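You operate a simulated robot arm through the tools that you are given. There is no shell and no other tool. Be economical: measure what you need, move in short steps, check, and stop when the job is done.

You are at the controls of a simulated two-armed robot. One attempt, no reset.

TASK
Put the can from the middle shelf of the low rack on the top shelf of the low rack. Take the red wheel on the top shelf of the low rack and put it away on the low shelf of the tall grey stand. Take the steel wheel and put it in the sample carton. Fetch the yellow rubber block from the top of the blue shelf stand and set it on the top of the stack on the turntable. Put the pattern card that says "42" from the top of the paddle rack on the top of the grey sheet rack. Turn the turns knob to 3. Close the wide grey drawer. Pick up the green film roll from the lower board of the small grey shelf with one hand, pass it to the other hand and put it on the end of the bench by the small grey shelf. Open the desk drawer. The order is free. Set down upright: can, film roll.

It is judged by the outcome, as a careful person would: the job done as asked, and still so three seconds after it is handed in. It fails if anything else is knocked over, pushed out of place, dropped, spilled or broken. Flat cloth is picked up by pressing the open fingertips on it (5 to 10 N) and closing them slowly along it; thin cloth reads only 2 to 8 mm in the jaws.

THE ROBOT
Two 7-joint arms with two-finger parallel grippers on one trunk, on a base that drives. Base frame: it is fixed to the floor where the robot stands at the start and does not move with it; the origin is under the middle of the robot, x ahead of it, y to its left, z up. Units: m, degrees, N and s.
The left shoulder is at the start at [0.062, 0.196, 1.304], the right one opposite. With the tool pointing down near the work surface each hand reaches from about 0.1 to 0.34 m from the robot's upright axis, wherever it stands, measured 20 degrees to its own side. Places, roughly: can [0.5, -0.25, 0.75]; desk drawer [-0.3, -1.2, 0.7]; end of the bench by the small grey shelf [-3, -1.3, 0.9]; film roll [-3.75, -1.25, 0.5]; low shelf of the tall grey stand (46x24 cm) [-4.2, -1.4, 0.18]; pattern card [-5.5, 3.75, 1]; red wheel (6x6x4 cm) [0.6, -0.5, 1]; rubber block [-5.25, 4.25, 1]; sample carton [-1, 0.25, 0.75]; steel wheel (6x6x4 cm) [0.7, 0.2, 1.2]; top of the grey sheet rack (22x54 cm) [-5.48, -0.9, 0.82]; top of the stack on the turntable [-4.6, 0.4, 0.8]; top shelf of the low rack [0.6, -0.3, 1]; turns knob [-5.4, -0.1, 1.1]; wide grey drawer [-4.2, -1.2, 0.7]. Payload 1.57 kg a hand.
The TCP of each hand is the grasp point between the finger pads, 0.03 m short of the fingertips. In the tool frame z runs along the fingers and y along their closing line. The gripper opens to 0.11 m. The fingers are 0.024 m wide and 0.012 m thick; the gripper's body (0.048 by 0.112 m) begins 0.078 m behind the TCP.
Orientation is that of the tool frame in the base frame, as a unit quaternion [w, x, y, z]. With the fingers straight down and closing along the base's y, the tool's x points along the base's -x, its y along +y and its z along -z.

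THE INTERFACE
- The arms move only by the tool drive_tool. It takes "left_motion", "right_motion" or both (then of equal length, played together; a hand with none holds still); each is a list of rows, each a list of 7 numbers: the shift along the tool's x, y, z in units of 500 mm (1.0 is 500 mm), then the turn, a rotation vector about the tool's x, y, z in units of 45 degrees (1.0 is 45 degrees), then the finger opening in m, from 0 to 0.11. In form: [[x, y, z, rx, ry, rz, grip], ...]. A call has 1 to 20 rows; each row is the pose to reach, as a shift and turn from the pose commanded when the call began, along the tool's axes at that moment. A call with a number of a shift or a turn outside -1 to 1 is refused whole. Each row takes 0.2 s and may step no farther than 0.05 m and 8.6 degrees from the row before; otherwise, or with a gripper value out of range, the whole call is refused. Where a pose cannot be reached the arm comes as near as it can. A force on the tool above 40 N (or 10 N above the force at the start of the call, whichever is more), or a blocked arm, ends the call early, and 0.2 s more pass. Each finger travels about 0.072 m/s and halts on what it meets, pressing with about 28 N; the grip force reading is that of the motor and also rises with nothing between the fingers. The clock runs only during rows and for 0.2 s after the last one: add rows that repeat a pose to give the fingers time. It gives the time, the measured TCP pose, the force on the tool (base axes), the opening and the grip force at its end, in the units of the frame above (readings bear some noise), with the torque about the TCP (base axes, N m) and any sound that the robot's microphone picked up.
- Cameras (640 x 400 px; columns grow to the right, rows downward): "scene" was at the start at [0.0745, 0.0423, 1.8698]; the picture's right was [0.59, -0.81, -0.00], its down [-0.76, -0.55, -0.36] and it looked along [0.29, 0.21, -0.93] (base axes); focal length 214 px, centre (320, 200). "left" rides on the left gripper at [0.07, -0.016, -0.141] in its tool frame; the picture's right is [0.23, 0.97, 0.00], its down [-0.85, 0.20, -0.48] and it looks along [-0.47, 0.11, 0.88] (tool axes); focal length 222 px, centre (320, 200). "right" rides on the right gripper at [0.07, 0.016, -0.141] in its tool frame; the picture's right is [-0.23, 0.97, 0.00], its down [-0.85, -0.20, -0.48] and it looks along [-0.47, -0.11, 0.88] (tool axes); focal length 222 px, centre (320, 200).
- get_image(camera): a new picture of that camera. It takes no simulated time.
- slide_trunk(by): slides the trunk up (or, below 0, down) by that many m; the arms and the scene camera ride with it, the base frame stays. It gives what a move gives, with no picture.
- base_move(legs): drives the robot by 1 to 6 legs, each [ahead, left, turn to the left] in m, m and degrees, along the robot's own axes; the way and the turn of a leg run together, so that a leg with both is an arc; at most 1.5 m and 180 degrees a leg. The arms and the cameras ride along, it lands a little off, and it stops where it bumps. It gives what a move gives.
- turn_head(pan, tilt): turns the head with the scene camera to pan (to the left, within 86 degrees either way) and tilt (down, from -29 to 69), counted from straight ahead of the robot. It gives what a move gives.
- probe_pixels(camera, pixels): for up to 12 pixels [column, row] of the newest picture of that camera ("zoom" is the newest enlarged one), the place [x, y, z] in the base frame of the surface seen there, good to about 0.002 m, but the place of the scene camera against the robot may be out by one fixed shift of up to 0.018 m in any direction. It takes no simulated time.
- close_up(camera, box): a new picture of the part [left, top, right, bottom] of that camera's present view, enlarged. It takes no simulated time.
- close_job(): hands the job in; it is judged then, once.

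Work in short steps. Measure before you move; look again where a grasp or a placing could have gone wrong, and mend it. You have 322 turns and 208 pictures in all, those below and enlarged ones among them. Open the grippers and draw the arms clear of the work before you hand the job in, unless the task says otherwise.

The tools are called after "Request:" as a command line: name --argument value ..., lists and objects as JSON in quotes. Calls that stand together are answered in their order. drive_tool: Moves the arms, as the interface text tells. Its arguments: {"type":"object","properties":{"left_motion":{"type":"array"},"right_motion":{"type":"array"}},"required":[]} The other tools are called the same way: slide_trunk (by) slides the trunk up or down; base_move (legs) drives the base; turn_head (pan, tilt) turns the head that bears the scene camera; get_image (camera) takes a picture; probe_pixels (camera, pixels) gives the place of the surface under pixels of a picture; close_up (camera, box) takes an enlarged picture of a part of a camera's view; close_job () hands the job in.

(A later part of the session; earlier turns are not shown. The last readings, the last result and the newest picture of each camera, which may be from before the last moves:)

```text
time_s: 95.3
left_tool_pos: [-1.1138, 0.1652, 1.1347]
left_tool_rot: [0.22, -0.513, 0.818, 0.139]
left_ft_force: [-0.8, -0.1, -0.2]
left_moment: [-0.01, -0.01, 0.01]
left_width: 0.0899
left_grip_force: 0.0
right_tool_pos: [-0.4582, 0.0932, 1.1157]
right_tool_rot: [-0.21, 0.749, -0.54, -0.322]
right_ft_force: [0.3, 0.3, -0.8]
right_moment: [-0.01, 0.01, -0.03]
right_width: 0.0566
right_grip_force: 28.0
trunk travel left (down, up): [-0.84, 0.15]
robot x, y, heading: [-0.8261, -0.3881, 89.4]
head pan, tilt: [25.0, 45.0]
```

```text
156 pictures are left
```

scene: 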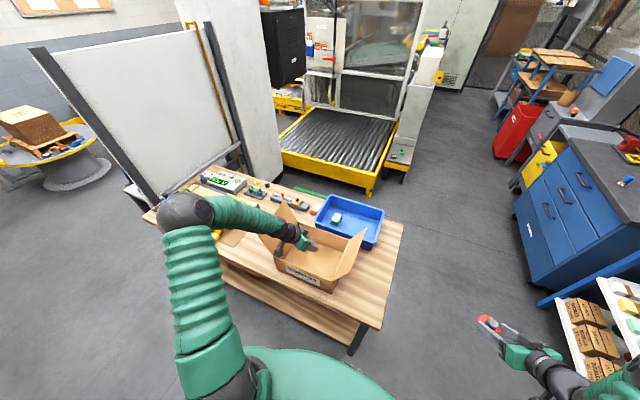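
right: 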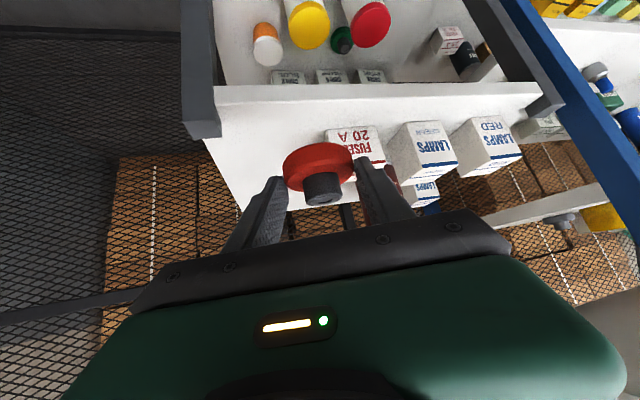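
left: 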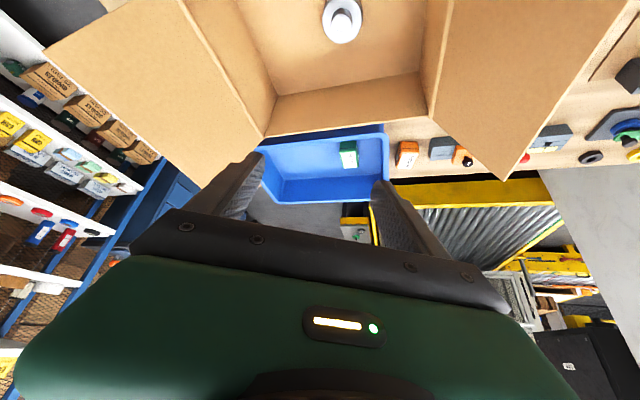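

The steel wheel lies in the carton. Now the desk drawer: I move to x≈-0.33 and turn to face -y.

Request:
base_move --legs '[[0, -0.5, 0], [0, 0, -90], [0, 0, -90]]'

Request:
turn_head --pan 0 --tilt 40

Request:
get_image --camera "scene"

```text
time_s: 106.0
left_tool_pos: [-0.0476, -0.9501, 1.1351]
left_tool_rot: [0.137, 0.823, 0.505, -0.222]
left_ft_force: [0.6, -0.6, -0.2]
left_moment: [-0.02, -0.03, 0.02]
left_width: 0.0902
left_grip_force: 0.1
right_tool_pos: [-0.702, -0.8657, 1.1158]
right_tool_rot: [0.321, 0.546, 0.744, -0.213]
right_ft_force: [0.3, -0.3, -0.7]
right_moment: [0.01, 0.0, 0.0]
right_width: 0.057
right_grip_force: 28.0
trunk travel left (down, up): [-0.84, 0.15]
robot x, y, heading: [-0.3245, -0.3933, -91.8]
head pan, tilt: [25.0, 45.0]
```

```text
time_s: 106.8
left_tool_pos: [-0.0486, -0.9491, 1.136]
left_tool_rot: [0.139, 0.822, 0.505, -0.222]
left_ft_force: [0.4, 0.4, -0.6]
left_moment: [0.02, 0.0, 0.04]
left_width: 0.0902
left_grip_force: 0.0
right_tool_pos: [-0.7028, -0.8652, 1.1163]
right_tool_rot: [0.32, 0.548, 0.743, -0.214]
right_ft_force: [-0.2, -0.5, -0.3]
right_moment: [-0.03, 0.0, 0.03]
right_width: 0.0571
right_grip_force: 27.9
trunk travel left (down, up): [-0.84, 0.15]
robot x, y, heading: [-0.325, -0.3917, -91.8]
head pan, tilt: [0.0, 40.0]
```

```text
155 pictures are left
```

scene: 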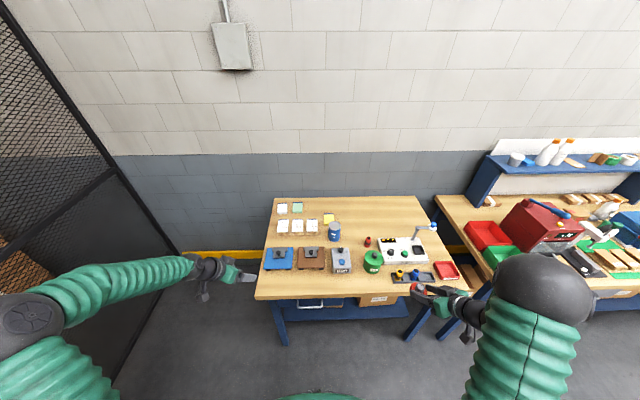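

The drawer handle peeks out at (318,303). I back 0.2 m and lower the trunk to see the drawer front.

Request:
base_move --legs '[[-0.2, 0, 1.8]]'

Request:
slide_trunk --by -0.4

Request:
get_image --camera "scene"

```text
time_s: 108.4
left_tool_pos: [-0.0272, -0.7426, 1.1329]
left_tool_rot: [0.138, 0.816, 0.518, -0.218]
left_ft_force: [0.2, 0.3, 0.1]
left_moment: [-0.04, 0.02, 0.02]
left_width: 0.0898
left_grip_force: 0.0
right_tool_pos: [-0.6861, -0.6788, 1.1132]
right_tool_rot: [0.324, 0.536, 0.752, -0.208]
right_ft_force: [-0.8, 0.4, -0.7]
right_moment: [0.0, 0.02, -0.02]
right_width: 0.0569
right_grip_force: 28.6
trunk travel left (down, up): [-0.84, 0.15]
robot x, y, heading: [-0.3209, -0.1875, -90.0]
head pan, tilt: [0.0, 40.0]
```

```text
time_s: 112.3
left_tool_pos: [-0.0286, -0.7366, 0.7365]
left_tool_rot: [0.141, 0.815, 0.517, -0.221]
left_ft_force: [0.4, -1.0, 0.3]
left_moment: [-0.02, 0.01, 0.02]
left_width: 0.0898
left_grip_force: 0.0
right_tool_pos: [-0.6846, -0.6714, 0.7177]
right_tool_rot: [0.325, 0.534, 0.751, -0.21]
right_ft_force: [0.4, -0.2, 0.1]
right_moment: [0.03, 0.03, -0.01]
right_width: 0.0569
right_grip_force: 27.9
trunk travel left (down, up): [-0.44, 0.55]
robot x, y, heading: [-0.3257, -0.1906, -90.1]
head pan, tilt: [0.0, 40.0]
```

```text
154 pictures are left
```

scene: 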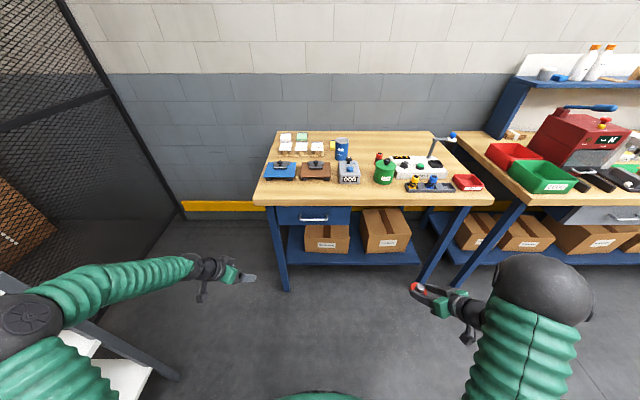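

The blue drawer with its handle is at (313,217); I zoom and probe.

Request:
close_up --camera "scene" --box '[260, 180, 380, 255]'

Request:
probe_pixels --camera "scene" --pixels '[[301, 220], [313, 219], [326, 218], [285, 214], [345, 215], [313, 210], [300, 226], [300, 207], [310, 202], [330, 240]]'

```text
5.33 times, centred on (320, 218) of scene
```

zoom: 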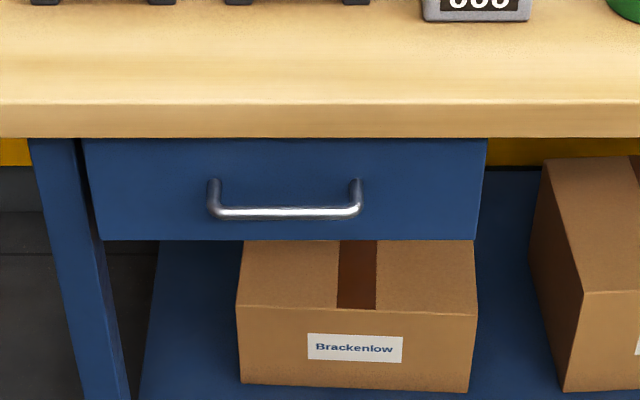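

```text
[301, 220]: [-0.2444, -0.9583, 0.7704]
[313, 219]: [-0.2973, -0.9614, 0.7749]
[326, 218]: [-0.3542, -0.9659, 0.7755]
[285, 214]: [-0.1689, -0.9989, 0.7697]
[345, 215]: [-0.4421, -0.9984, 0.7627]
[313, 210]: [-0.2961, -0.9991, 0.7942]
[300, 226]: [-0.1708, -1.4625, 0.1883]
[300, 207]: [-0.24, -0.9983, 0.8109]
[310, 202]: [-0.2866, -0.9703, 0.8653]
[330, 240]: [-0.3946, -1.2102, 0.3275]
```

The handle bar is about y -0.96, z 0.772, x -0.24…-0.36. I shift the robot right 0.17 m and roll the left hand so its fingers close vertically, pointing at the drawer.

Request:
base_move --legs '[[0, -0.17, 0]]'

Request:
drive_tool --left_motion '[[0, 0, 0, -0.114, -0.051, 0.1245, 0.09], [0, 0, 0, -0.228, -0.102, 0.249, 0.08], [0, 0, 0, -0.342, -0.153, 0.3735, 0.07], [0, 0, 0, -0.456, -0.203, 0.498, 0.06], [0, 0, 0, -0.57, -0.254, 0.6225, 0.05], [0, 0, 0, -0.684, -0.305, 0.747, 0.05]]'

Request:
drive_tool --left_motion '[[0, 0, 0, -0.114, -0.051, 0.1245, 0.05], [0, 0, 0, -0.228, -0.102, 0.249, 0.05], [0, 0, 0, -0.342, -0.153, 0.3735, 0.05], [0, 0, 0, -0.456, -0.203, 0.498, 0.05], [0, 0, 0, -0.57, -0.254, 0.6225, 0.05], [0, 0, 0, -0.684, -0.305, 0.747, 0.05]]'

Request:
get_image --camera "left"

```text
time_s: 113.7
left_tool_pos: [-0.1973, -0.7378, 0.7366]
left_tool_rot: [0.14, 0.816, 0.516, -0.221]
left_ft_force: [-0.2, -0.6, 0.1]
left_moment: [0.0, 0.0, -0.02]
left_width: 0.0902
left_grip_force: 0.0
right_tool_pos: [-0.8532, -0.6712, 0.7185]
right_tool_rot: [0.323, 0.535, 0.752, -0.211]
right_ft_force: [0.9, 0.7, -1.2]
right_moment: [0.0, 0.03, 0.0]
right_width: 0.057
right_grip_force: 28.0
trunk travel left (down, up): [-0.44, 0.55]
robot x, y, heading: [-0.4909, -0.1919, -90.0]
head pan, tilt: [0.0, 40.0]
```

```text
time_s: 115.1
left_tool_pos: [-0.2004, -0.7369, 0.7377]
left_tool_rot: [0.466, 0.83, 0.28, -0.121]
left_ft_force: [0.8, 0.4, -0.4]
left_moment: [0.02, -0.03, -0.02]
left_width: 0.0502
left_grip_force: 0.0
right_tool_pos: [-0.856, -0.6715, 0.7171]
right_tool_rot: [0.325, 0.536, 0.751, -0.21]
right_ft_force: [0.2, -0.1, -0.8]
right_moment: [0.01, 0.0, -0.01]
right_width: 0.0572
right_grip_force: 28.4
trunk travel left (down, up): [-0.44, 0.55]
robot x, y, heading: [-0.4898, -0.1911, -89.7]
head pan, tilt: [0.0, 40.0]
```

```text
time_s: 116.5
left_tool_pos: [-0.1987, -0.7367, 0.7377]
left_tool_rot: [0.71, 0.704, -0.003, -0.001]
left_ft_force: [-0.1, -0.5, -0.4]
left_moment: [0.0, -0.03, -0.01]
left_width: 0.0503
left_grip_force: 0.1
right_tool_pos: [-0.8549, -0.6711, 0.7174]
right_tool_rot: [0.324, 0.536, 0.751, -0.21]
right_ft_force: [0.2, 0.6, -0.9]
right_moment: [0.03, -0.02, 0.02]
right_width: 0.057
right_grip_force: 28.2
trunk travel left (down, up): [-0.44, 0.55]
robot x, y, heading: [-0.4929, -0.1932, -90.0]
head pan, tilt: [0.0, 40.0]
```

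```text
152 pictures are left
```

left: 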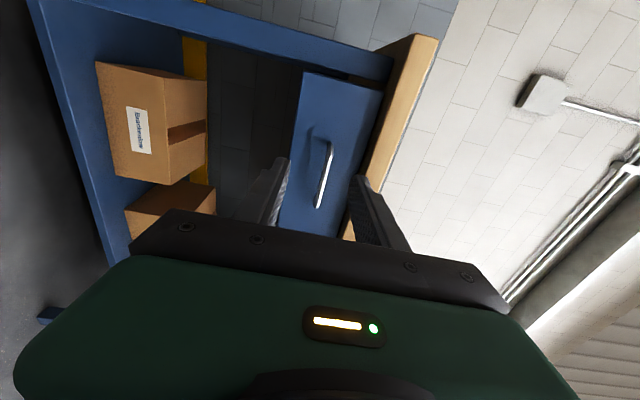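

The left hand points at the drawer with vertical closing. I probe the handle at (325,175) in the wrist view.

Request:
probe_pixels --camera "left" --pixels '[[330, 155], [324, 178], [318, 204], [340, 170], [365, 90], [392, 90]]'

```text
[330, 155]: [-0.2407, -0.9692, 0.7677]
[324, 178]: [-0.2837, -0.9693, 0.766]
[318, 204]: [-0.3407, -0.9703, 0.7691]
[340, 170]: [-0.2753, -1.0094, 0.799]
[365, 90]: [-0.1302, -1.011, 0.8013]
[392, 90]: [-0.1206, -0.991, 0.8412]
```

I align and advance to straddle the bar (TCP at [-0.29,-0.964,0.768]).

Request:
drive_tool --left_motion '[[-0.09, 0.03, 0, 0, 0, 0, 0.05], [-0.182, 0.06, 0, 0, 0, 0, 0.05], [-0.182, 0.06, 0.09, 0, 0, 0, 0.05], [-0.182, 0.06, 0.18, 0, 0, 0, 0.05], [-0.182, 0.06, 0.27, 0, 0, 0, 0.05], [-0.182, 0.06, 0.36, 0, 0, 0, 0.05]]'

Request:
get_image --camera "left"

```text
time_s: 117.9
left_tool_pos: [-0.2918, -0.9167, 0.7658]
left_tool_rot: [0.71, 0.704, -0.002, -0.001]
left_ft_force: [0.1, 0.0, 0.3]
left_moment: [-0.01, -0.02, -0.01]
left_width: 0.05
left_grip_force: 0.2
right_tool_pos: [-0.8567, -0.6721, 0.7175]
right_tool_rot: [0.324, 0.536, 0.751, -0.209]
right_ft_force: [-0.4, 0.5, -0.8]
right_moment: [0.0, 0.0, 0.02]
right_width: 0.0569
right_grip_force: 28.0
trunk travel left (down, up): [-0.44, 0.55]
robot x, y, heading: [-0.4893, -0.189, -90.1]
head pan, tilt: [0.0, 40.0]
```

```text
151 pictures are left
```

left: 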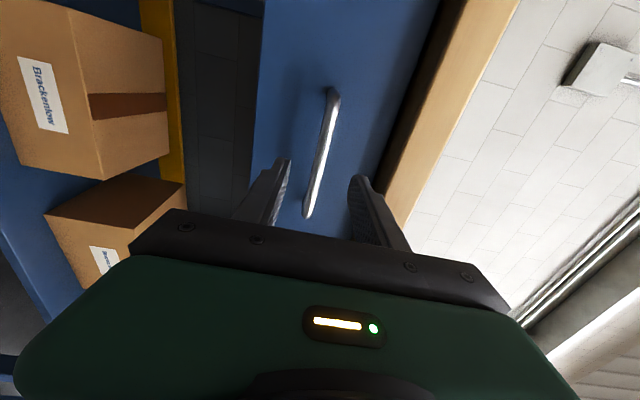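

The bar is centred between the fingers; I go in 4.5 cm more and close.

Request:
drive_tool --left_motion '[[0, 0.002, 0.05, 0, 0, 0, 0.05], [0, 0.002, 0.09, 0, 0, 0, 0.05], [0, 0.002, 0.09, 0, 0, 0, 0.035], [0, 0.002, 0.09, 0, 0, 0, 0.02], [0, 0.002, 0.09, 0, 0, 0, 0.005], [0, 0.002, 0.09, 0, 0, 0, 0.005]]'

```text
time_s: 119.3
left_tool_pos: [-0.2913, -0.9605, 0.7663]
left_tool_rot: [0.708, 0.706, -0.002, -0.002]
left_ft_force: [-1.4, 2.6, -8.8]
left_moment: [0.17, 0.08, 0.21]
left_width: 0.0117
left_grip_force: 28.9
right_tool_pos: [-0.8555, -0.671, 0.7161]
right_tool_rot: [0.325, 0.535, 0.751, -0.209]
right_ft_force: [-0.2, -0.9, -1.9]
right_moment: [0.03, -0.01, -0.01]
right_width: 0.0573
right_grip_force: 27.7
trunk travel left (down, up): [-0.44, 0.55]
robot x, y, heading: [-0.4957, -0.1915, -89.9]
head pan, tilt: [0.0, 40.0]
```

The bar is gripped (12 mm). I pull it out straight with the arm.

Request:
drive_tool --left_motion '[[0, -0.003, -0.04, 0, 0, 0, 0.005], [0, -0.003, -0.09, 0, 0, 0, 0.005], [0, -0.003, -0.15, 0, 0, 0, 0.005], [0, -0.003, -0.21, 0, 0, 0, 0.005], [0, -0.003, -0.27, 0, 0, 0, 0.005], [0, -0.003, -0.33, 0, 0, 0, 0.005], [0, -0.003, -0.39, 0, 0, 0, 0.005], [0, -0.003, -0.45, 0, 0, 0, 0.005]]'

Request:
get_image --camera "scene"

```text
time_s: 121.1
left_tool_pos: [-0.2912, -0.7363, 0.7653]
left_tool_rot: [0.709, 0.705, -0.004, -0.002]
left_ft_force: [-6.9, 1.0, -12.2]
left_moment: [0.31, 0.03, 0.3]
left_width: 0.0119
left_grip_force: 28.9
right_tool_pos: [-0.8558, -0.6707, 0.7171]
right_tool_rot: [0.325, 0.536, 0.751, -0.21]
right_ft_force: [0.2, 0.2, -0.8]
right_moment: [0.02, -0.01, 0.02]
right_width: 0.057
right_grip_force: 28.6
trunk travel left (down, up): [-0.44, 0.55]
robot x, y, heading: [-0.4912, -0.1889, -89.9]
head pan, tilt: [0.0, 40.0]
```

```text
150 pictures are left
```

scene: 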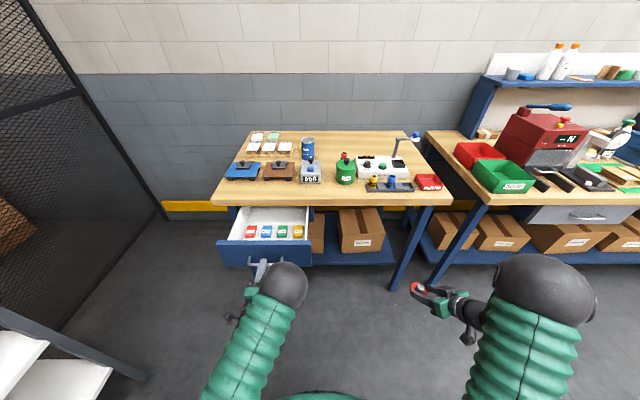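

The drawer is open 0.225 m; I pull a little more to be well open, stopping on resistance.

Request:
drive_tool --left_motion '[[0, 0, -0.04, 0, 0, 0, 0.005], [0, 0, -0.08, 0, 0, 0, 0.005], [0, 0, -0.12, 0, 0, 0, 0.005], [0, 0, -0.16, 0, 0, 0, 0.005]]'

```text
time_s: 122.1
left_tool_pos: [-0.2888, -0.6643, 0.7662]
left_tool_rot: [0.708, 0.706, 0.006, -0.005]
left_ft_force: [-14.4, -0.1, -17.7]
left_moment: [0.27, -0.67, 0.46]
left_width: 0.0122
left_grip_force: 29.1
left hand out of reach, approached as far as the arm can: row 4
right_tool_pos: [-0.8575, -0.67, 0.7198]
right_tool_rot: [0.325, 0.535, 0.751, -0.209]
right_ft_force: [-0.6, -0.4, -1.0]
right_moment: [-0.02, -0.04, -0.04]
right_width: 0.057
right_grip_force: 27.7
trunk travel left (down, up): [-0.44, 0.55]
robot x, y, heading: [-0.4894, -0.1869, -90.0]
head pan, tilt: [0.0, 40.0]
stopped in row 4 (left hand): the force on the tool passed its limit at 54 N (the readings are from after the stop); the commanded pose is now the measured one
```

It reached its stop (~0.295 m open). I release, and back the base away slightly, staying clear of the table corner.

Request:
drive_tool --left_motion '[[0, 0, 0, 0, 0, 0, 0.02], [0, 0, 0, 0, 0, 0, 0.035], [0, 0, 0, 0, 0, 0, 0.05], [0, 0, 0, 0, 0, 0, 0.06]]'

Request:
base_move --legs '[[-0.07, 0.02, 0]]'

Request:
get_image --camera "left"

```text
time_s: 123.1
left_tool_pos: [-0.2846, -0.6654, 0.7664]
left_tool_rot: [0.709, 0.705, 0.007, -0.004]
left_ft_force: [-0.1, 0.0, -0.3]
left_moment: [-0.02, 0.03, 0.01]
left_width: 0.0598
left_grip_force: 0.2
right_tool_pos: [-0.8553, -0.669, 0.7184]
right_tool_rot: [0.325, 0.535, 0.751, -0.211]
right_ft_force: [0.0, -0.2, -0.6]
right_moment: [0.0, -0.01, 0.02]
right_width: 0.0571
right_grip_force: 27.9
trunk travel left (down, up): [-0.44, 0.55]
robot x, y, heading: [-0.4917, -0.1904, -89.6]
head pan, tilt: [0.0, 40.0]
```

```text
time_s: 124.1
left_tool_pos: [-0.2717, -0.5924, 0.7681]
left_tool_rot: [0.71, 0.705, 0.004, -0.003]
left_ft_force: [0.2, 0.2, 0.1]
left_moment: [0.03, 0.01, 0.04]
left_width: 0.06
left_grip_force: 0.0
right_tool_pos: [-0.8392, -0.5985, 0.7169]
right_tool_rot: [0.327, 0.536, 0.75, -0.21]
right_ft_force: [-0.5, 0.2, -0.4]
right_moment: [0.0, -0.04, 0.02]
right_width: 0.057
right_grip_force: 28.4
trunk travel left (down, up): [-0.44, 0.55]
robot x, y, heading: [-0.4713, -0.1222, -90.1]
head pan, tilt: [0.0, 40.0]
```

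```text
149 pictures are left
```

left: 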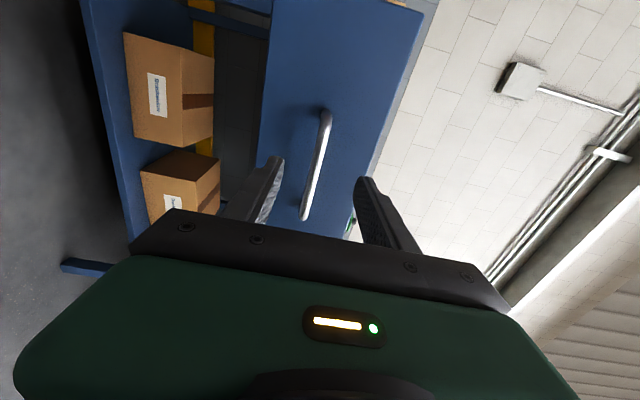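

Hands are clear of the drawer. I raise the trunk, turn to face -x, and centre in the aisle.

Request:
slide_trunk --by 0.45

Request:
base_move --legs '[[0, 0, -90], [0, 0.3, 0]]'

Request:
turn_head --pan 0 --tilt 25

Request:
get_image --camera "scene"

```text
refused: 0.45 is not a number from -0.4 to 0.4
```

```text
time_s: 126.9
left_tool_pos: [-0.7396, -0.5615, 0.7682]
left_tool_rot: [0.628, 0.628, -0.317, -0.331]
left_ft_force: [0.2, -0.2, 0.2]
left_moment: [-0.02, 0.0, -0.01]
left_width: 0.0599
left_grip_force: 0.2
right_tool_pos: [-1.0672, -0.1219, 0.7232]
right_tool_rot: [0.214, 0.809, 0.428, -0.342]
right_ft_force: [-9.9, -25.1, -22.8]
right_moment: [-1.48, 1.66, -1.09]
right_width: 0.0572
right_grip_force: 27.7
trunk travel left (down, up): [-0.44, 0.55]
robot x, y, heading: [-0.478, -0.123, -145.1]
head pan, tilt: [0.0, 40.0]
stopped in leg 1: the force on the tool passed its limit at 148 N (the readings are from after the stop); the commanded pose is now the measured one
```

```text
time_s: 127.7
left_tool_pos: [-0.7402, -0.5621, 0.767]
left_tool_rot: [0.627, 0.629, -0.319, -0.332]
left_ft_force: [-0.1, -0.3, 0.2]
left_moment: [0.01, -0.02, 0.0]
left_width: 0.0601
left_grip_force: 0.0
right_tool_pos: [-1.0678, -0.1219, 0.7216]
right_tool_rot: [0.211, 0.811, 0.427, -0.34]
right_ft_force: [-11.9, -33.9, -37.3]
right_moment: [-2.84, 3.0, -1.87]
right_width: 0.057
right_grip_force: 28.0
trunk travel left (down, up): [-0.44, 0.55]
robot x, y, heading: [-0.472, -0.123, -144.6]
head pan, tilt: [0.0, 25.0]
```

```text
148 pictures are left
```

scene: 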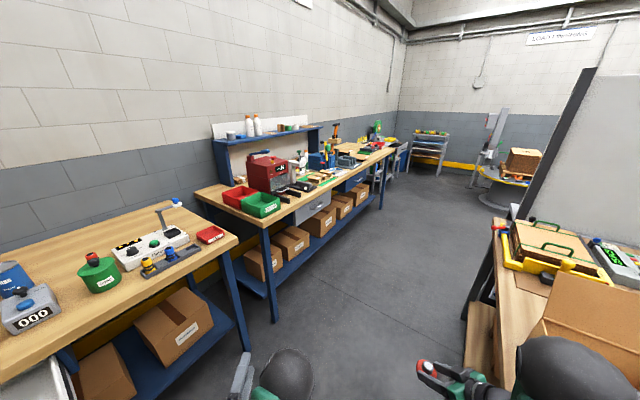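

The trunk lift was refused (limit 0.4) and the right arm touched the table edge. I rotate back at once.

Request:
base_move --legs '[[0, 0, 20]]'

Request:
turn_head --pan -40 --tilt 45

Request:
get_image --camera "scene"

Request:
get_image --camera "right"

```text
time_s: 129.2
left_tool_pos: [-0.5735, -0.6245, 0.7691]
left_tool_rot: [0.676, 0.673, -0.203, -0.219]
left_ft_force: [-0.1, -0.1, -0.6]
left_moment: [0.0, -0.01, -0.05]
left_width: 0.0598
left_grip_force: 0.0
right_tool_pos: [-1.0315, -0.321, 0.7242]
right_tool_rot: [0.266, 0.724, 0.56, -0.301]
right_ft_force: [-0.8, 0.8, -1.8]
right_moment: [0.01, -0.01, 0.02]
right_width: 0.0571
right_grip_force: 28.0
trunk travel left (down, up): [-0.44, 0.55]
robot x, y, heading: [-0.4697, -0.1222, -125.0]
head pan, tilt: [0.0, 25.0]
```

```text
time_s: 130.2
left_tool_pos: [-0.572, -0.6228, 0.7704]
left_tool_rot: [0.677, 0.672, -0.205, -0.218]
left_ft_force: [-0.5, 0.7, 0.3]
left_moment: [0.0, -0.02, -0.05]
left_width: 0.0602
left_grip_force: 0.1
right_tool_pos: [-1.0312, -0.3187, 0.7249]
right_tool_rot: [0.266, 0.725, 0.56, -0.3]
right_ft_force: [0.2, 0.3, -0.7]
right_moment: [0.01, 0.01, -0.02]
right_width: 0.057
right_grip_force: 28.0
trunk travel left (down, up): [-0.44, 0.55]
robot x, y, heading: [-0.4716, -0.1223, -125.0]
head pan, tilt: [-40.0, 45.0]
```

```text
147 pictures are left
```

scene: 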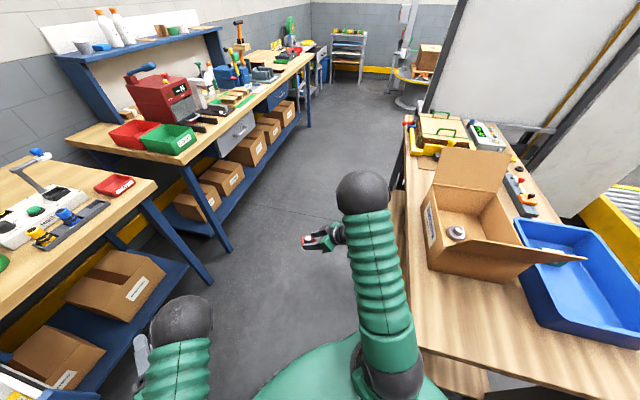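

```text
146 pictures are left
```

right: 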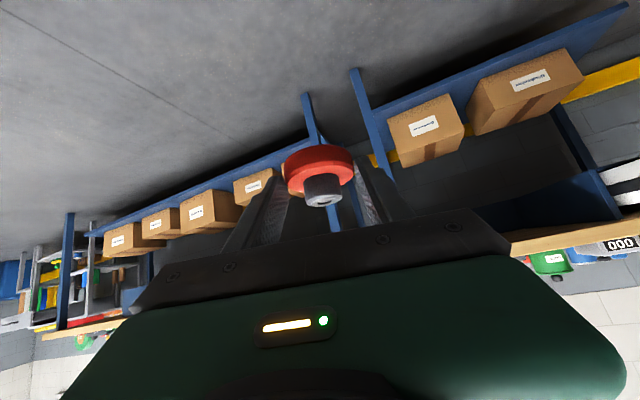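

Nothing was displaced; both wheels are where they should be. Now I raise the trunk 0.4 first, then turn.

Request:
slide_trunk --by 0.4

```text
time_s: 134.1
left_tool_pos: [-0.5744, -0.6227, 1.1718]
left_tool_rot: [0.678, 0.671, -0.204, -0.22]
left_ft_force: [0.0, 0.4, 0.1]
left_moment: [-0.05, 0.01, 0.02]
left_width: 0.0596
left_grip_force: 0.0
right_tool_pos: [-1.032, -0.3196, 1.1259]
right_tool_rot: [0.267, 0.724, 0.56, -0.302]
right_ft_force: [-0.2, 0.4, -0.4]
right_moment: [0.02, 0.03, -0.03]
right_width: 0.057
right_grip_force: 28.0
trunk travel left (down, up): [-0.84, 0.15]
robot x, y, heading: [-0.4707, -0.1216, -125.4]
head pan, tilt: [-40.0, 45.0]
```

I first slide away from the table to the aisle centre, then turn to face -x.

Request:
base_move --legs '[[0.23, 0.16, 0], [0, 0, -55]]'

Request:
turn_head --pan 0 --tilt 20

Request:
get_image --camera "scene"

```text
time_s: 138.5
left_tool_pos: [-0.9433, -0.6136, 1.1684]
left_tool_rot: [0.501, 0.505, -0.489, -0.505]
left_ft_force: [0.6, 0.4, 0.7]
left_moment: [0.01, 0.0, 0.01]
left_width: 0.0599
left_grip_force: 0.0
right_tool_pos: [-0.961, -0.0631, 1.1237]
right_tool_rot: [0.098, 0.9, 0.166, -0.39]
right_ft_force: [-0.2, 0.3, -1.2]
right_moment: [0.0, -0.01, 0.02]
right_width: 0.0569
right_grip_force: 28.2
trunk travel left (down, up): [-0.84, 0.15]
robot x, y, heading: [-0.4775, -0.406, -180.1]
head pan, tilt: [-40.0, 45.0]
```

```text
time_s: 139.5
left_tool_pos: [-0.9409, -0.6133, 1.1701]
left_tool_rot: [-0.502, -0.504, 0.489, 0.505]
left_ft_force: [0.5, 0.5, -0.9]
left_moment: [0.01, 0.03, -0.02]
left_width: 0.0599
left_grip_force: 0.0
right_tool_pos: [-0.9601, -0.0616, 1.1255]
right_tool_rot: [0.098, 0.9, 0.165, -0.391]
right_ft_force: [0.0, 0.6, -1.0]
right_moment: [0.01, -0.04, 0.02]
right_width: 0.057
right_grip_force: 28.3
trunk travel left (down, up): [-0.84, 0.15]
robot x, y, heading: [-0.4777, -0.4037, -179.7]
head pan, tilt: [0.0, 20.0]
```

```text
145 pictures are left
```

scene: 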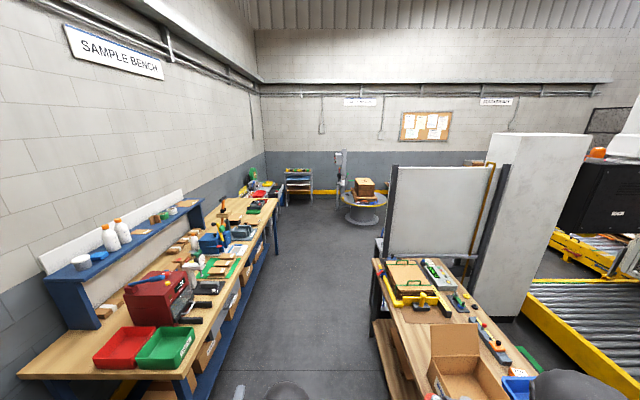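

I check the right elbow's and whiteboard's places before driving down the aisle.

Request:
probe_pixels --camera "scene" --pixels '[[565, 385], [540, 390], [387, 245], [378, 285], [396, 175], [285, 392], [272, 200], [278, 185], [365, 215], [300, 180], [210, 280], [245, 300]]'

```text
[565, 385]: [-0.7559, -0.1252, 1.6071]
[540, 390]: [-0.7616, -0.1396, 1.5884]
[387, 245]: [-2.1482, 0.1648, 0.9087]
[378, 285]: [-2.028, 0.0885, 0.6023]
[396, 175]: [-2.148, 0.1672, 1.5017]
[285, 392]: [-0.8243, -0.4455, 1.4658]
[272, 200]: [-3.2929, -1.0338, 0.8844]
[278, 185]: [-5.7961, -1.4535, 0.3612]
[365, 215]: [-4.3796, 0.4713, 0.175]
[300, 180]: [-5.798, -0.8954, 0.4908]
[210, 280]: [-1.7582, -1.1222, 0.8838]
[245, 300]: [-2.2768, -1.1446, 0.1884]
```

The way is clear at y≈-0.5. I drive ahead to x≈-2.9.

Request:
base_move --legs '[[1.4, 0.1, 0], [1.0, 0, 0]]'

Request:
turn_head --pan 40 --tilt 35

Request:
get_image --camera "scene"

Request:
turn_head --pan -15 --tilt 20

Request:
get_image --camera "scene"

```text
time_s: 151.3
left_tool_pos: [-3.3416, -0.7019, 1.1702]
left_tool_rot: [-0.499, -0.5, 0.492, 0.508]
left_ft_force: [0.0, -0.8, 0.0]
left_moment: [0.03, -0.01, 0.03]
left_width: 0.0602
left_grip_force: 0.1
right_tool_pos: [-3.3538, -0.153, 1.1262]
right_tool_rot: [0.097, 0.901, 0.161, -0.392]
right_ft_force: [0.3, -0.3, -0.5]
right_moment: [0.0, -0.01, -0.02]
right_width: 0.057
right_grip_force: 28.0
trunk travel left (down, up): [-0.84, 0.15]
robot x, y, heading: [-2.8719, -0.4959, 179.5]
head pan, tilt: [0.0, 20.0]
```

```text
time_s: 152.4
left_tool_pos: [-3.3412, -0.7042, 1.1699]
left_tool_rot: [-0.5, -0.501, 0.492, 0.507]
left_ft_force: [0.1, 0.6, -0.1]
left_moment: [0.0, -0.04, -0.01]
left_width: 0.06
left_grip_force: 0.0
right_tool_pos: [-3.352, -0.1523, 1.1258]
right_tool_rot: [0.096, 0.901, 0.16, -0.391]
right_ft_force: [0.4, 0.4, -0.7]
right_moment: [0.01, -0.02, 0.01]
right_width: 0.0567
right_grip_force: 27.7
trunk travel left (down, up): [-0.84, 0.15]
robot x, y, heading: [-2.8726, -0.4995, 179.5]
head pan, tilt: [40.0, 35.0]
```

```text
144 pictures are left
```

scene: 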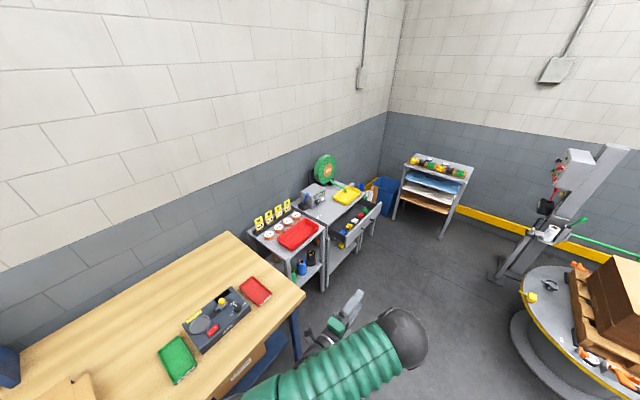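

```text
time_s: 153.6
left_tool_pos: [-3.3394, -0.7033, 1.1702]
left_tool_rot: [-0.499, -0.501, 0.492, 0.508]
left_ft_force: [1.1, -0.4, 0.1]
left_moment: [-0.02, 0.01, 0.02]
left_width: 0.06
left_grip_force: 0.0
right_tool_pos: [-3.3524, -0.1509, 1.1265]
right_tool_rot: [0.095, 0.902, 0.16, -0.391]
right_ft_force: [0.4, -0.7, -1.1]
right_moment: [-0.05, -0.03, 0.0]
right_width: 0.057
right_grip_force: 28.1
trunk travel left (down, up): [-0.84, 0.15]
robot x, y, heading: [-2.874, -0.5004, 179.5]
head pan, tilt: [-15.0, 20.0]
```

```text
143 pictures are left
```

scene: 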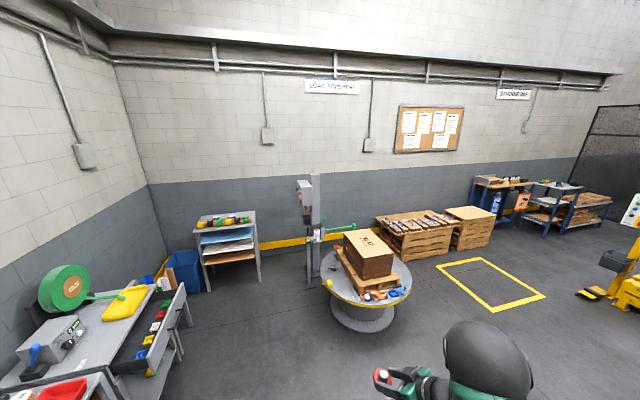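

I see the tall grey stand with its drawer open (about (165,320)), the small shelf before it, and the sheet rack. I probe the drawer and zoom.

Request:
probe_pixels --camera "scene" --pixels '[[183, 290], [150, 330], [125, 360], [185, 320], [120, 395], [160, 295], [225, 217], [240, 213], [367, 245], [385, 285], [345, 300], [315, 185]]'

Request:
close_up --camera "scene" --box '[0, 240, 256, 400]'

```text
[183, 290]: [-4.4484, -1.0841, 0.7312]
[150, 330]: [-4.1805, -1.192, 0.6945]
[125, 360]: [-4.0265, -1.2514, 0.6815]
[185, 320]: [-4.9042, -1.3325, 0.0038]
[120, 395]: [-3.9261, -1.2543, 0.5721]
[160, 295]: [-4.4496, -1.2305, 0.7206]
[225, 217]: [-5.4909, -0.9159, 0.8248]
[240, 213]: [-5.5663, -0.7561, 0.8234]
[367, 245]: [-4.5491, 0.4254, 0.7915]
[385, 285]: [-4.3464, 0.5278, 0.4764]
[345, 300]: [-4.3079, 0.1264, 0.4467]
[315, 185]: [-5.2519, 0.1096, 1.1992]
```

```text
2.50 times, centred on (128, 320) of scene
```

zoom: 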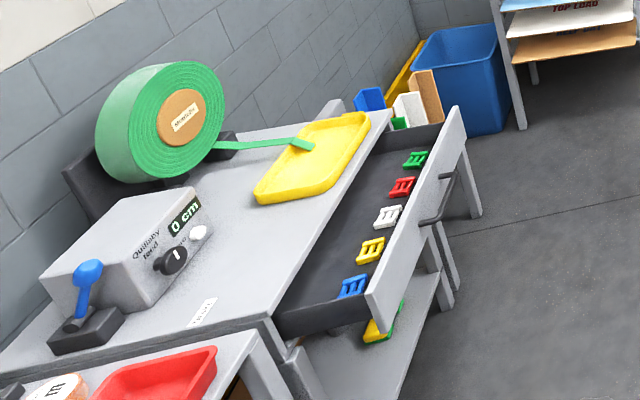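

The drawer front is at y≈-1.08, top z 0.73, x -3.93…-4.45; its stand's face is y≈-1.23. I drive beside it and turn to face it.

Request:
base_move --legs '[[1.5, 0, 0], [0, 0, 90.5]]'

Request:
turn_head --pan 10 --tilt 50

Request:
get_image --camera "scene"

```text
time_s: 164.9
left_tool_pos: [-4.1657, -0.9442, 1.1713]
left_tool_rot: [0.712, 0.702, 0.009, -0.003]
left_ft_force: [0.3, -0.1, -0.1]
left_moment: [0.0, 0.0, 0.02]
left_width: 0.0601
left_grip_force: 0.0
right_tool_pos: [-4.7169, -0.9615, 1.127]
right_tool_rot: [0.346, 0.521, 0.752, -0.208]
right_ft_force: [0.4, -0.1, -1.1]
right_moment: [0.01, 0.0, -0.03]
right_width: 0.0568
right_grip_force: 27.8
trunk travel left (down, up): [-0.84, 0.15]
robot x, y, heading: [-4.3736, -0.4803, -89.7]
head pan, tilt: [-15.0, 20.0]
```

```text
time_s: 165.9
left_tool_pos: [-4.1645, -0.9439, 1.1707]
left_tool_rot: [0.712, 0.702, 0.01, -0.003]
left_ft_force: [1.0, -0.6, -0.2]
left_moment: [-0.02, 0.01, 0.0]
left_width: 0.06
left_grip_force: 0.0
right_tool_pos: [-4.7159, -0.9607, 1.127]
right_tool_rot: [0.345, 0.521, 0.752, -0.21]
right_ft_force: [-0.1, 0.0, -0.4]
right_moment: [0.03, 0.04, 0.05]
right_width: 0.0571
right_grip_force: 28.3
trunk travel left (down, up): [-0.84, 0.15]
robot x, y, heading: [-4.373, -0.4806, -89.9]
head pan, tilt: [10.0, 50.0]
```

```text
141 pictures are left
```

scene: 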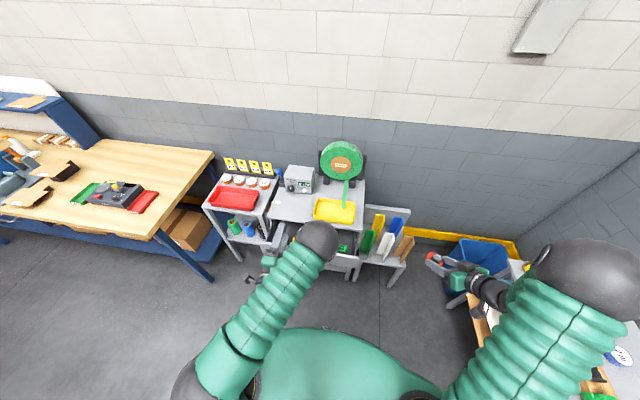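

I back 0.1 m and lower the trunk 0.4 m to bring the left hand to the drawer's height.

Request:
base_move --legs '[[-0.08, 0, 0]]'

Request:
slide_trunk --by -0.4

Request:
get_image --camera "scene"

Request:
get_image --camera "left"

```text
time_s: 166.9
left_tool_pos: [-4.1646, -0.874, 1.1665]
left_tool_rot: [0.709, 0.705, 0.009, -0.002]
left_ft_force: [-0.3, -0.4, -0.1]
left_moment: [-0.02, -0.01, -0.01]
left_width: 0.0599
left_grip_force: 0.0
right_tool_pos: [-4.7153, -0.8901, 1.1227]
right_tool_rot: [0.343, 0.522, 0.754, -0.204]
right_ft_force: [-0.2, -0.1, -1.2]
right_moment: [0.0, 0.04, -0.01]
right_width: 0.0568
right_grip_force: 27.7
trunk travel left (down, up): [-0.84, 0.15]
robot x, y, heading: [-4.3737, -0.3985, -90.0]
head pan, tilt: [10.0, 50.0]
```

```text
time_s: 170.8
left_tool_pos: [-4.1644, -0.8621, 0.7693]
left_tool_rot: [0.712, 0.703, 0.009, -0.002]
left_ft_force: [-1.1, -0.1, -0.8]
left_moment: [-0.01, 0.02, 0.01]
left_width: 0.0598
left_grip_force: 0.0
right_tool_pos: [-4.7155, -0.8787, 0.7273]
right_tool_rot: [0.346, 0.519, 0.753, -0.208]
right_ft_force: [0.9, -0.8, -0.9]
right_moment: [0.0, 0.01, -0.04]
right_width: 0.0572
right_grip_force: 27.3
trunk travel left (down, up): [-0.44, 0.55]
robot x, y, heading: [-4.3745, -0.3974, -89.6]
head pan, tilt: [10.0, 50.0]
```

```text
140 pictures are left
```

scene: 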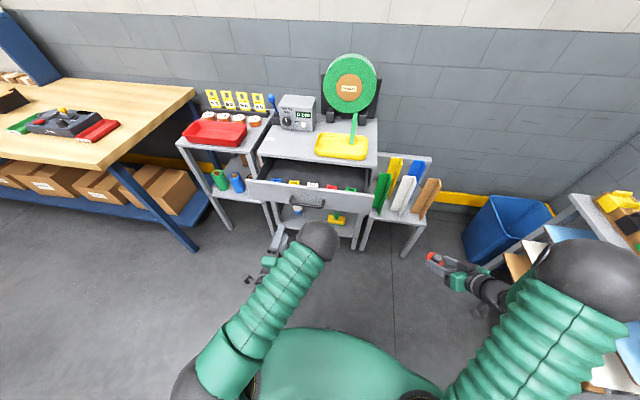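

```text
139 pictures are left
```

left: 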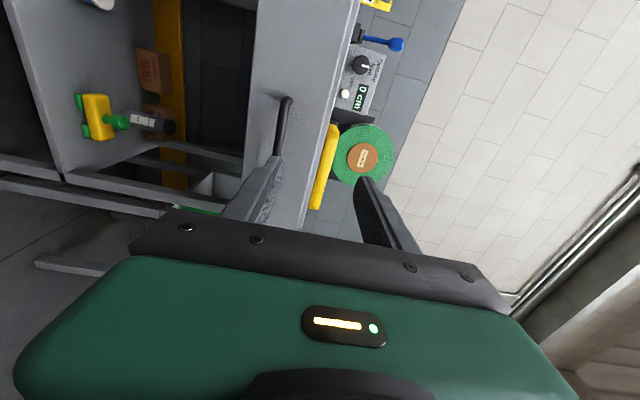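

I probe the drawer front and handle in the left wrist view, and the low shelf.

Request:
probe_pixels --camera "left" --pixels '[[300, 60], [310, 140], [290, 210], [285, 110], [265, 60], [325, 100], [60, 60], [100, 115], [120, 20], [70, 140], [150, 60]]'

Request:
close_up --camera "scene" --box '[160, 110, 460, 270]'

```text
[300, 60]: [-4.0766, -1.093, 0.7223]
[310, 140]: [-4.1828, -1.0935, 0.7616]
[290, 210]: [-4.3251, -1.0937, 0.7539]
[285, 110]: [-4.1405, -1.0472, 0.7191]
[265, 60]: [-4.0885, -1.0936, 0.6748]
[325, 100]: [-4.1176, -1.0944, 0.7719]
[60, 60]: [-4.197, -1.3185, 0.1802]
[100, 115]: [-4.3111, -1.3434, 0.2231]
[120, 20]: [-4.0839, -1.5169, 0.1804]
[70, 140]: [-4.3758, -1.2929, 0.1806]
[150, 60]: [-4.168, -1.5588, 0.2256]
```

```text
2.13 times, centred on (310, 190) of scene
```

zoom: 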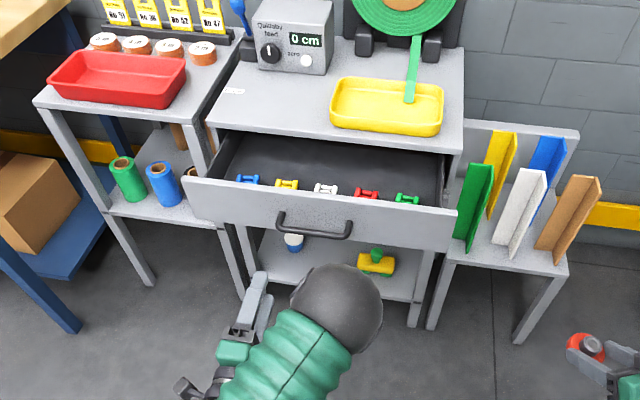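

The front plane is y -1.0935, z 0.67–0.775, handle at z 0.72. I close the left fingers, align at x -4.19, z 0.755 and drive up closer.

Request:
drive_tool --left_motion '[[-0.025, -0.014, 0, 0, 0, 0, 0.04], [-0.05, -0.028, 0, 0, 0, 0, 0.02], [-0.05, -0.028, 0, 0, 0, 0, 0.0], [-0.05, -0.028, 0, 0, 0, 0, 0.0]]'

Request:
base_move --legs '[[0.12, 0, 0]]'

```text
time_s: 172.0
left_tool_pos: [-4.1482, -0.8638, 0.7618]
left_tool_rot: [0.716, 0.695, 0.05, 0.031]
left_ft_force: [-0.6, -0.1, 0.3]
left_moment: [-0.01, 0.02, 0.01]
left_width: 0.0002
left_grip_force: 21.3
left hand out of reach, approached as far as the arm can: row 1
right_tool_pos: [-4.715, -0.8779, 0.7268]
right_tool_rot: [0.347, 0.52, 0.752, -0.209]
right_ft_force: [-0.2, -0.6, -1.0]
right_moment: [0.03, -0.01, 0.0]
right_width: 0.057
right_grip_force: 28.0
trunk travel left (down, up): [-0.44, 0.55]
robot x, y, heading: [-4.377, -0.3991, -89.9]
head pan, tilt: [10.0, 50.0]
stopped in row 4 (left hand): the arm was blocked; the commanded pose is now the measured one
```

```text
time_s: 173.2
left_tool_pos: [-4.1468, -0.9837, 0.7601]
left_tool_rot: [0.714, 0.697, 0.05, 0.034]
left_ft_force: [-0.1, 0.5, -0.3]
left_moment: [0.02, 0.0, -0.03]
left_width: 0.0001
left_grip_force: 21.2
right_tool_pos: [-4.7144, -0.9994, 0.7276]
right_tool_rot: [0.346, 0.52, 0.753, -0.208]
right_ft_force: [0.2, 0.1, -2.3]
right_moment: [0.03, 0.01, 0.0]
right_width: 0.057
right_grip_force: 28.0
trunk travel left (down, up): [-0.44, 0.55]
robot x, y, heading: [-4.3749, -0.5222, -89.8]
head pan, tilt: [10.0, 50.0]
```

I push straight at the drawer front with the arm until resistance.

Request:
drive_tool --left_motion '[[-0.03, -0.003, 0.08, 0, 0, 0, 0.0], [-0.06, -0.007, 0.15, 0, 0, 0, 0.0], [-0.075, -0.01, 0.21, 0, 0, 0, 0.0], [-0.085, -0.01, 0.27, 0, 0, 0, 0.0], [-0.09, -0.01, 0.33, 0, 0, 0, 0.0], [-0.095, -0.01, 0.39, 0, 0, 0, 0.0], [-0.1, -0.01, 0.44, 0, 0, 0, 0.0]]'

Request:
get_image --camera "scene"

```text
time_s: 174.8
left_tool_pos: [-4.1632, -1.2086, 0.7715]
left_tool_rot: [0.717, 0.694, 0.055, 0.037]
left_ft_force: [0.5, -0.5, -0.5]
left_moment: [0.01, -0.02, 0.0]
left_width: 0.0
left_grip_force: 21.1
right_tool_pos: [-4.7148, -0.9978, 0.7327]
right_tool_rot: [0.347, 0.519, 0.752, -0.21]
right_ft_force: [0.7, -0.2, -1.1]
right_moment: [0.0, 0.03, 0.0]
right_width: 0.057
right_grip_force: 27.6
trunk travel left (down, up): [-0.44, 0.55]
robot x, y, heading: [-4.3724, -0.5214, -90.0]
head pan, tilt: [10.0, 50.0]
```

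```text
137 pictures are left
```

scene: 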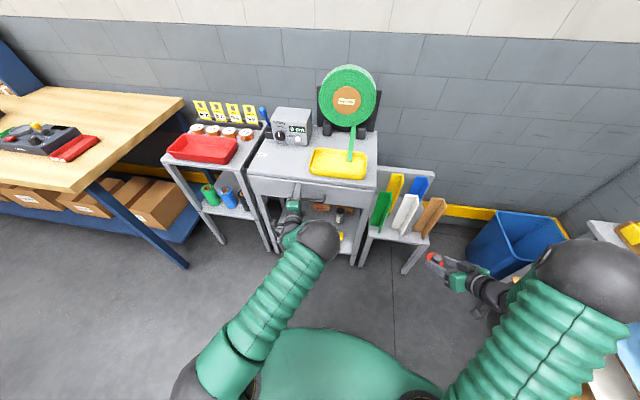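

The drawer has moved in; I push further until it stops.

Request:
drive_tool --left_motion '[[-0.003, -0.004, 0.03, 0, 0, 0, 0.0], [-0.006, -0.008, 0.06, 0, 0, 0, 0.0], [-0.009, -0.012, 0.09, 0, 0, 0, 0.0], [-0.012, -0.016, 0.12, 0, 0, 0, 0.0]]'

Request:
get_image --camera "left"

```text
time_s: 175.2
left_tool_pos: [-4.1609, -1.2201, 0.7776]
left_tool_rot: [0.723, 0.687, 0.06, 0.035]
left_ft_force: [-3.6, 24.8, 15.5]
left_moment: [-0.33, 0.18, -0.31]
left_width: 0.0
left_grip_force: 21.2
right_tool_pos: [-4.7148, -0.9951, 0.7305]
right_tool_rot: [0.348, 0.518, 0.753, -0.209]
right_ft_force: [1.2, -1.9, -0.2]
right_moment: [0.0, 0.01, -0.02]
right_width: 0.0568
right_grip_force: 28.1
trunk travel left (down, up): [-0.44, 0.55]
robot x, y, heading: [-4.3708, -0.5215, -89.8]
head pan, tilt: [10.0, 50.0]
stopped in row 2 (left hand): the force on the tool passed its limit at 57 N (the readings are from after the stop); the commanded pose is now the measured one
```

```text
136 pictures are left
```

left: 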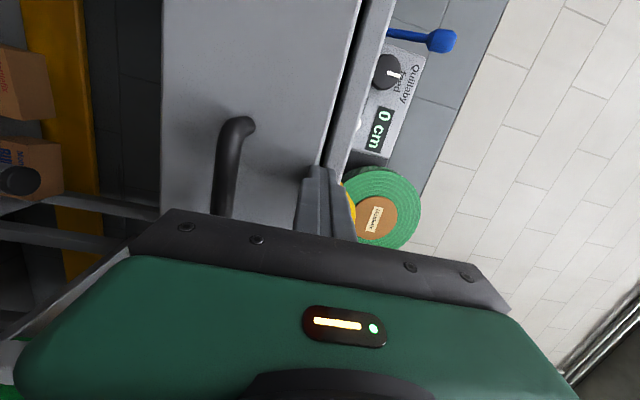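

Stopped by force. I probe the drawer front against the tabletop edge and stand frame to judge if it is shut.

Request:
probe_pixels --camera "left" --pixels '[[300, 60], [270, 150], [200, 60], [335, 60], [352, 70], [365, 40], [345, 120], [230, 150]]'

Request:
close_up --camera "left" --box '[160, 0, 420, 210]'

```text
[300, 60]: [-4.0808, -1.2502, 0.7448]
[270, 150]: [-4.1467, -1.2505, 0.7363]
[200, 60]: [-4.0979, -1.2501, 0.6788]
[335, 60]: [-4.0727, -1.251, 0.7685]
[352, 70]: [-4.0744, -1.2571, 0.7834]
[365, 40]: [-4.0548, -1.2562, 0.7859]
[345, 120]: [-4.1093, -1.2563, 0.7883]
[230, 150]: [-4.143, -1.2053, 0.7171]
```

```text
1.90 times, centred on (290, 105) of left
```

zoom: 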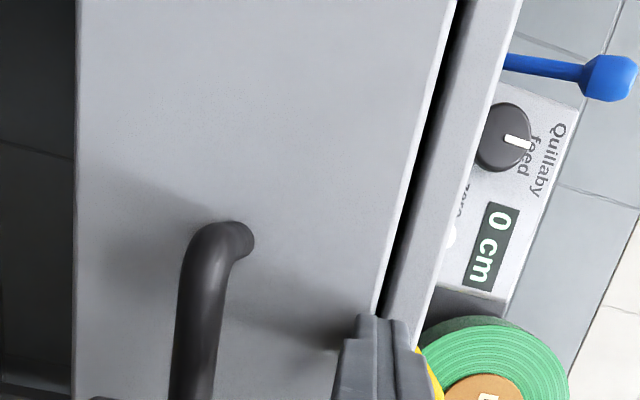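

The front is within 6 mm of the table edge. I push once more a bit lower, to be sure it is against its stop.

Request:
drive_tool --left_motion '[[0, 0, -0.03, 0, 0, 0, 0.0], [0, -0.045, -0.03, 0, 0, 0, 0.0], [0, -0.045, 0.0, 0, 0, 0, 0.0], [0, -0.045, 0.02, 0, 0, 0, 0.0], [0, -0.045, 0.04, 0, 0, 0, 0.0]]'

Request:
drive_tool --left_motion '[[0, 0, -0.08, 0, 0, 0, 0.0], [0, 0, -0.16, 0, 0, 0, 0.0], [0, 0, -0.24, 0, 0, 0, 0.0], [0, 0, -0.32, 0, 0, 0, 0.0], [0, 0, -0.4, 0, 0, 0, 0.0], [0, 0, -0.48, 0, 0, 0, 0.0]]'

Request:
get_image --camera "left"

Request:
probe_pixels --camera "left" --pixels '[[300, 90], [310, 120], [340, 100], [240, 80]]'

```text
time_s: 176.1
left_tool_pos: [-4.1572, -1.2202, 0.7518]
left_tool_rot: [0.725, 0.685, 0.065, 0.037]
left_ft_force: [-2.8, 17.7, 8.8]
left_moment: [-0.17, 0.1, -0.26]
left_width: 0.0
left_grip_force: 20.8
right_tool_pos: [-4.7133, -0.9958, 0.7275]
right_tool_rot: [0.348, 0.518, 0.753, -0.21]
right_ft_force: [0.9, 0.0, -1.7]
right_moment: [0.09, -0.01, 0.02]
right_width: 0.0572
right_grip_force: 28.0
trunk travel left (down, up): [-0.44, 0.55]
robot x, y, heading: [-4.3711, -0.5169, -90.2]
head pan, tilt: [10.0, 50.0]
stopped in row 4 (left hand): the force on the tool passed its limit at 57 N (the readings are from after the stop); the commanded pose is now the measured one
```

```text
time_s: 177.0
left_tool_pos: [-4.0915, -1.0749, 0.7417]
left_tool_rot: [0.715, 0.681, 0.118, 0.1]
left_ft_force: [0.5, -0.2, 0.1]
left_moment: [0.01, 0.0, 0.01]
left_width: 0.0
left_grip_force: 21.0
right_tool_pos: [-4.7138, -0.9963, 0.7308]
right_tool_rot: [0.348, 0.518, 0.752, -0.21]
right_ft_force: [0.4, -0.4, -1.7]
right_moment: [0.04, -0.02, 0.01]
right_width: 0.0569
right_grip_force: 28.1
trunk travel left (down, up): [-0.44, 0.55]
robot x, y, heading: [-4.3742, -0.5173, -90.0]
head pan, tilt: [10.0, 50.0]
stopped in row 4 (left hand): the arm was blocked; the commanded pose is now the measured one
```

```text
134 pictures are left
```

left: 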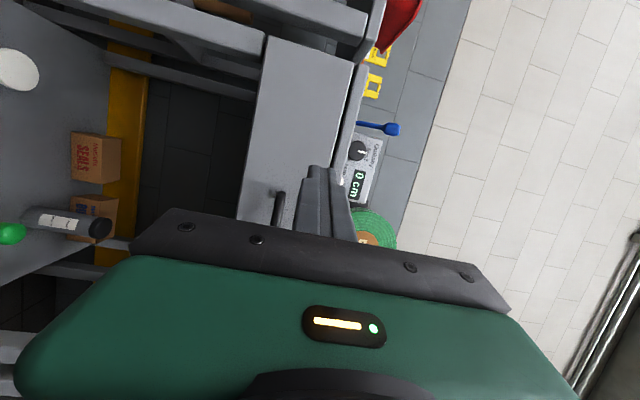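

```text
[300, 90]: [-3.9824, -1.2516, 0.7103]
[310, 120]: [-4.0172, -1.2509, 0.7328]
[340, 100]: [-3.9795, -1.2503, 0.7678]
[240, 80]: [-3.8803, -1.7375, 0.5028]
```

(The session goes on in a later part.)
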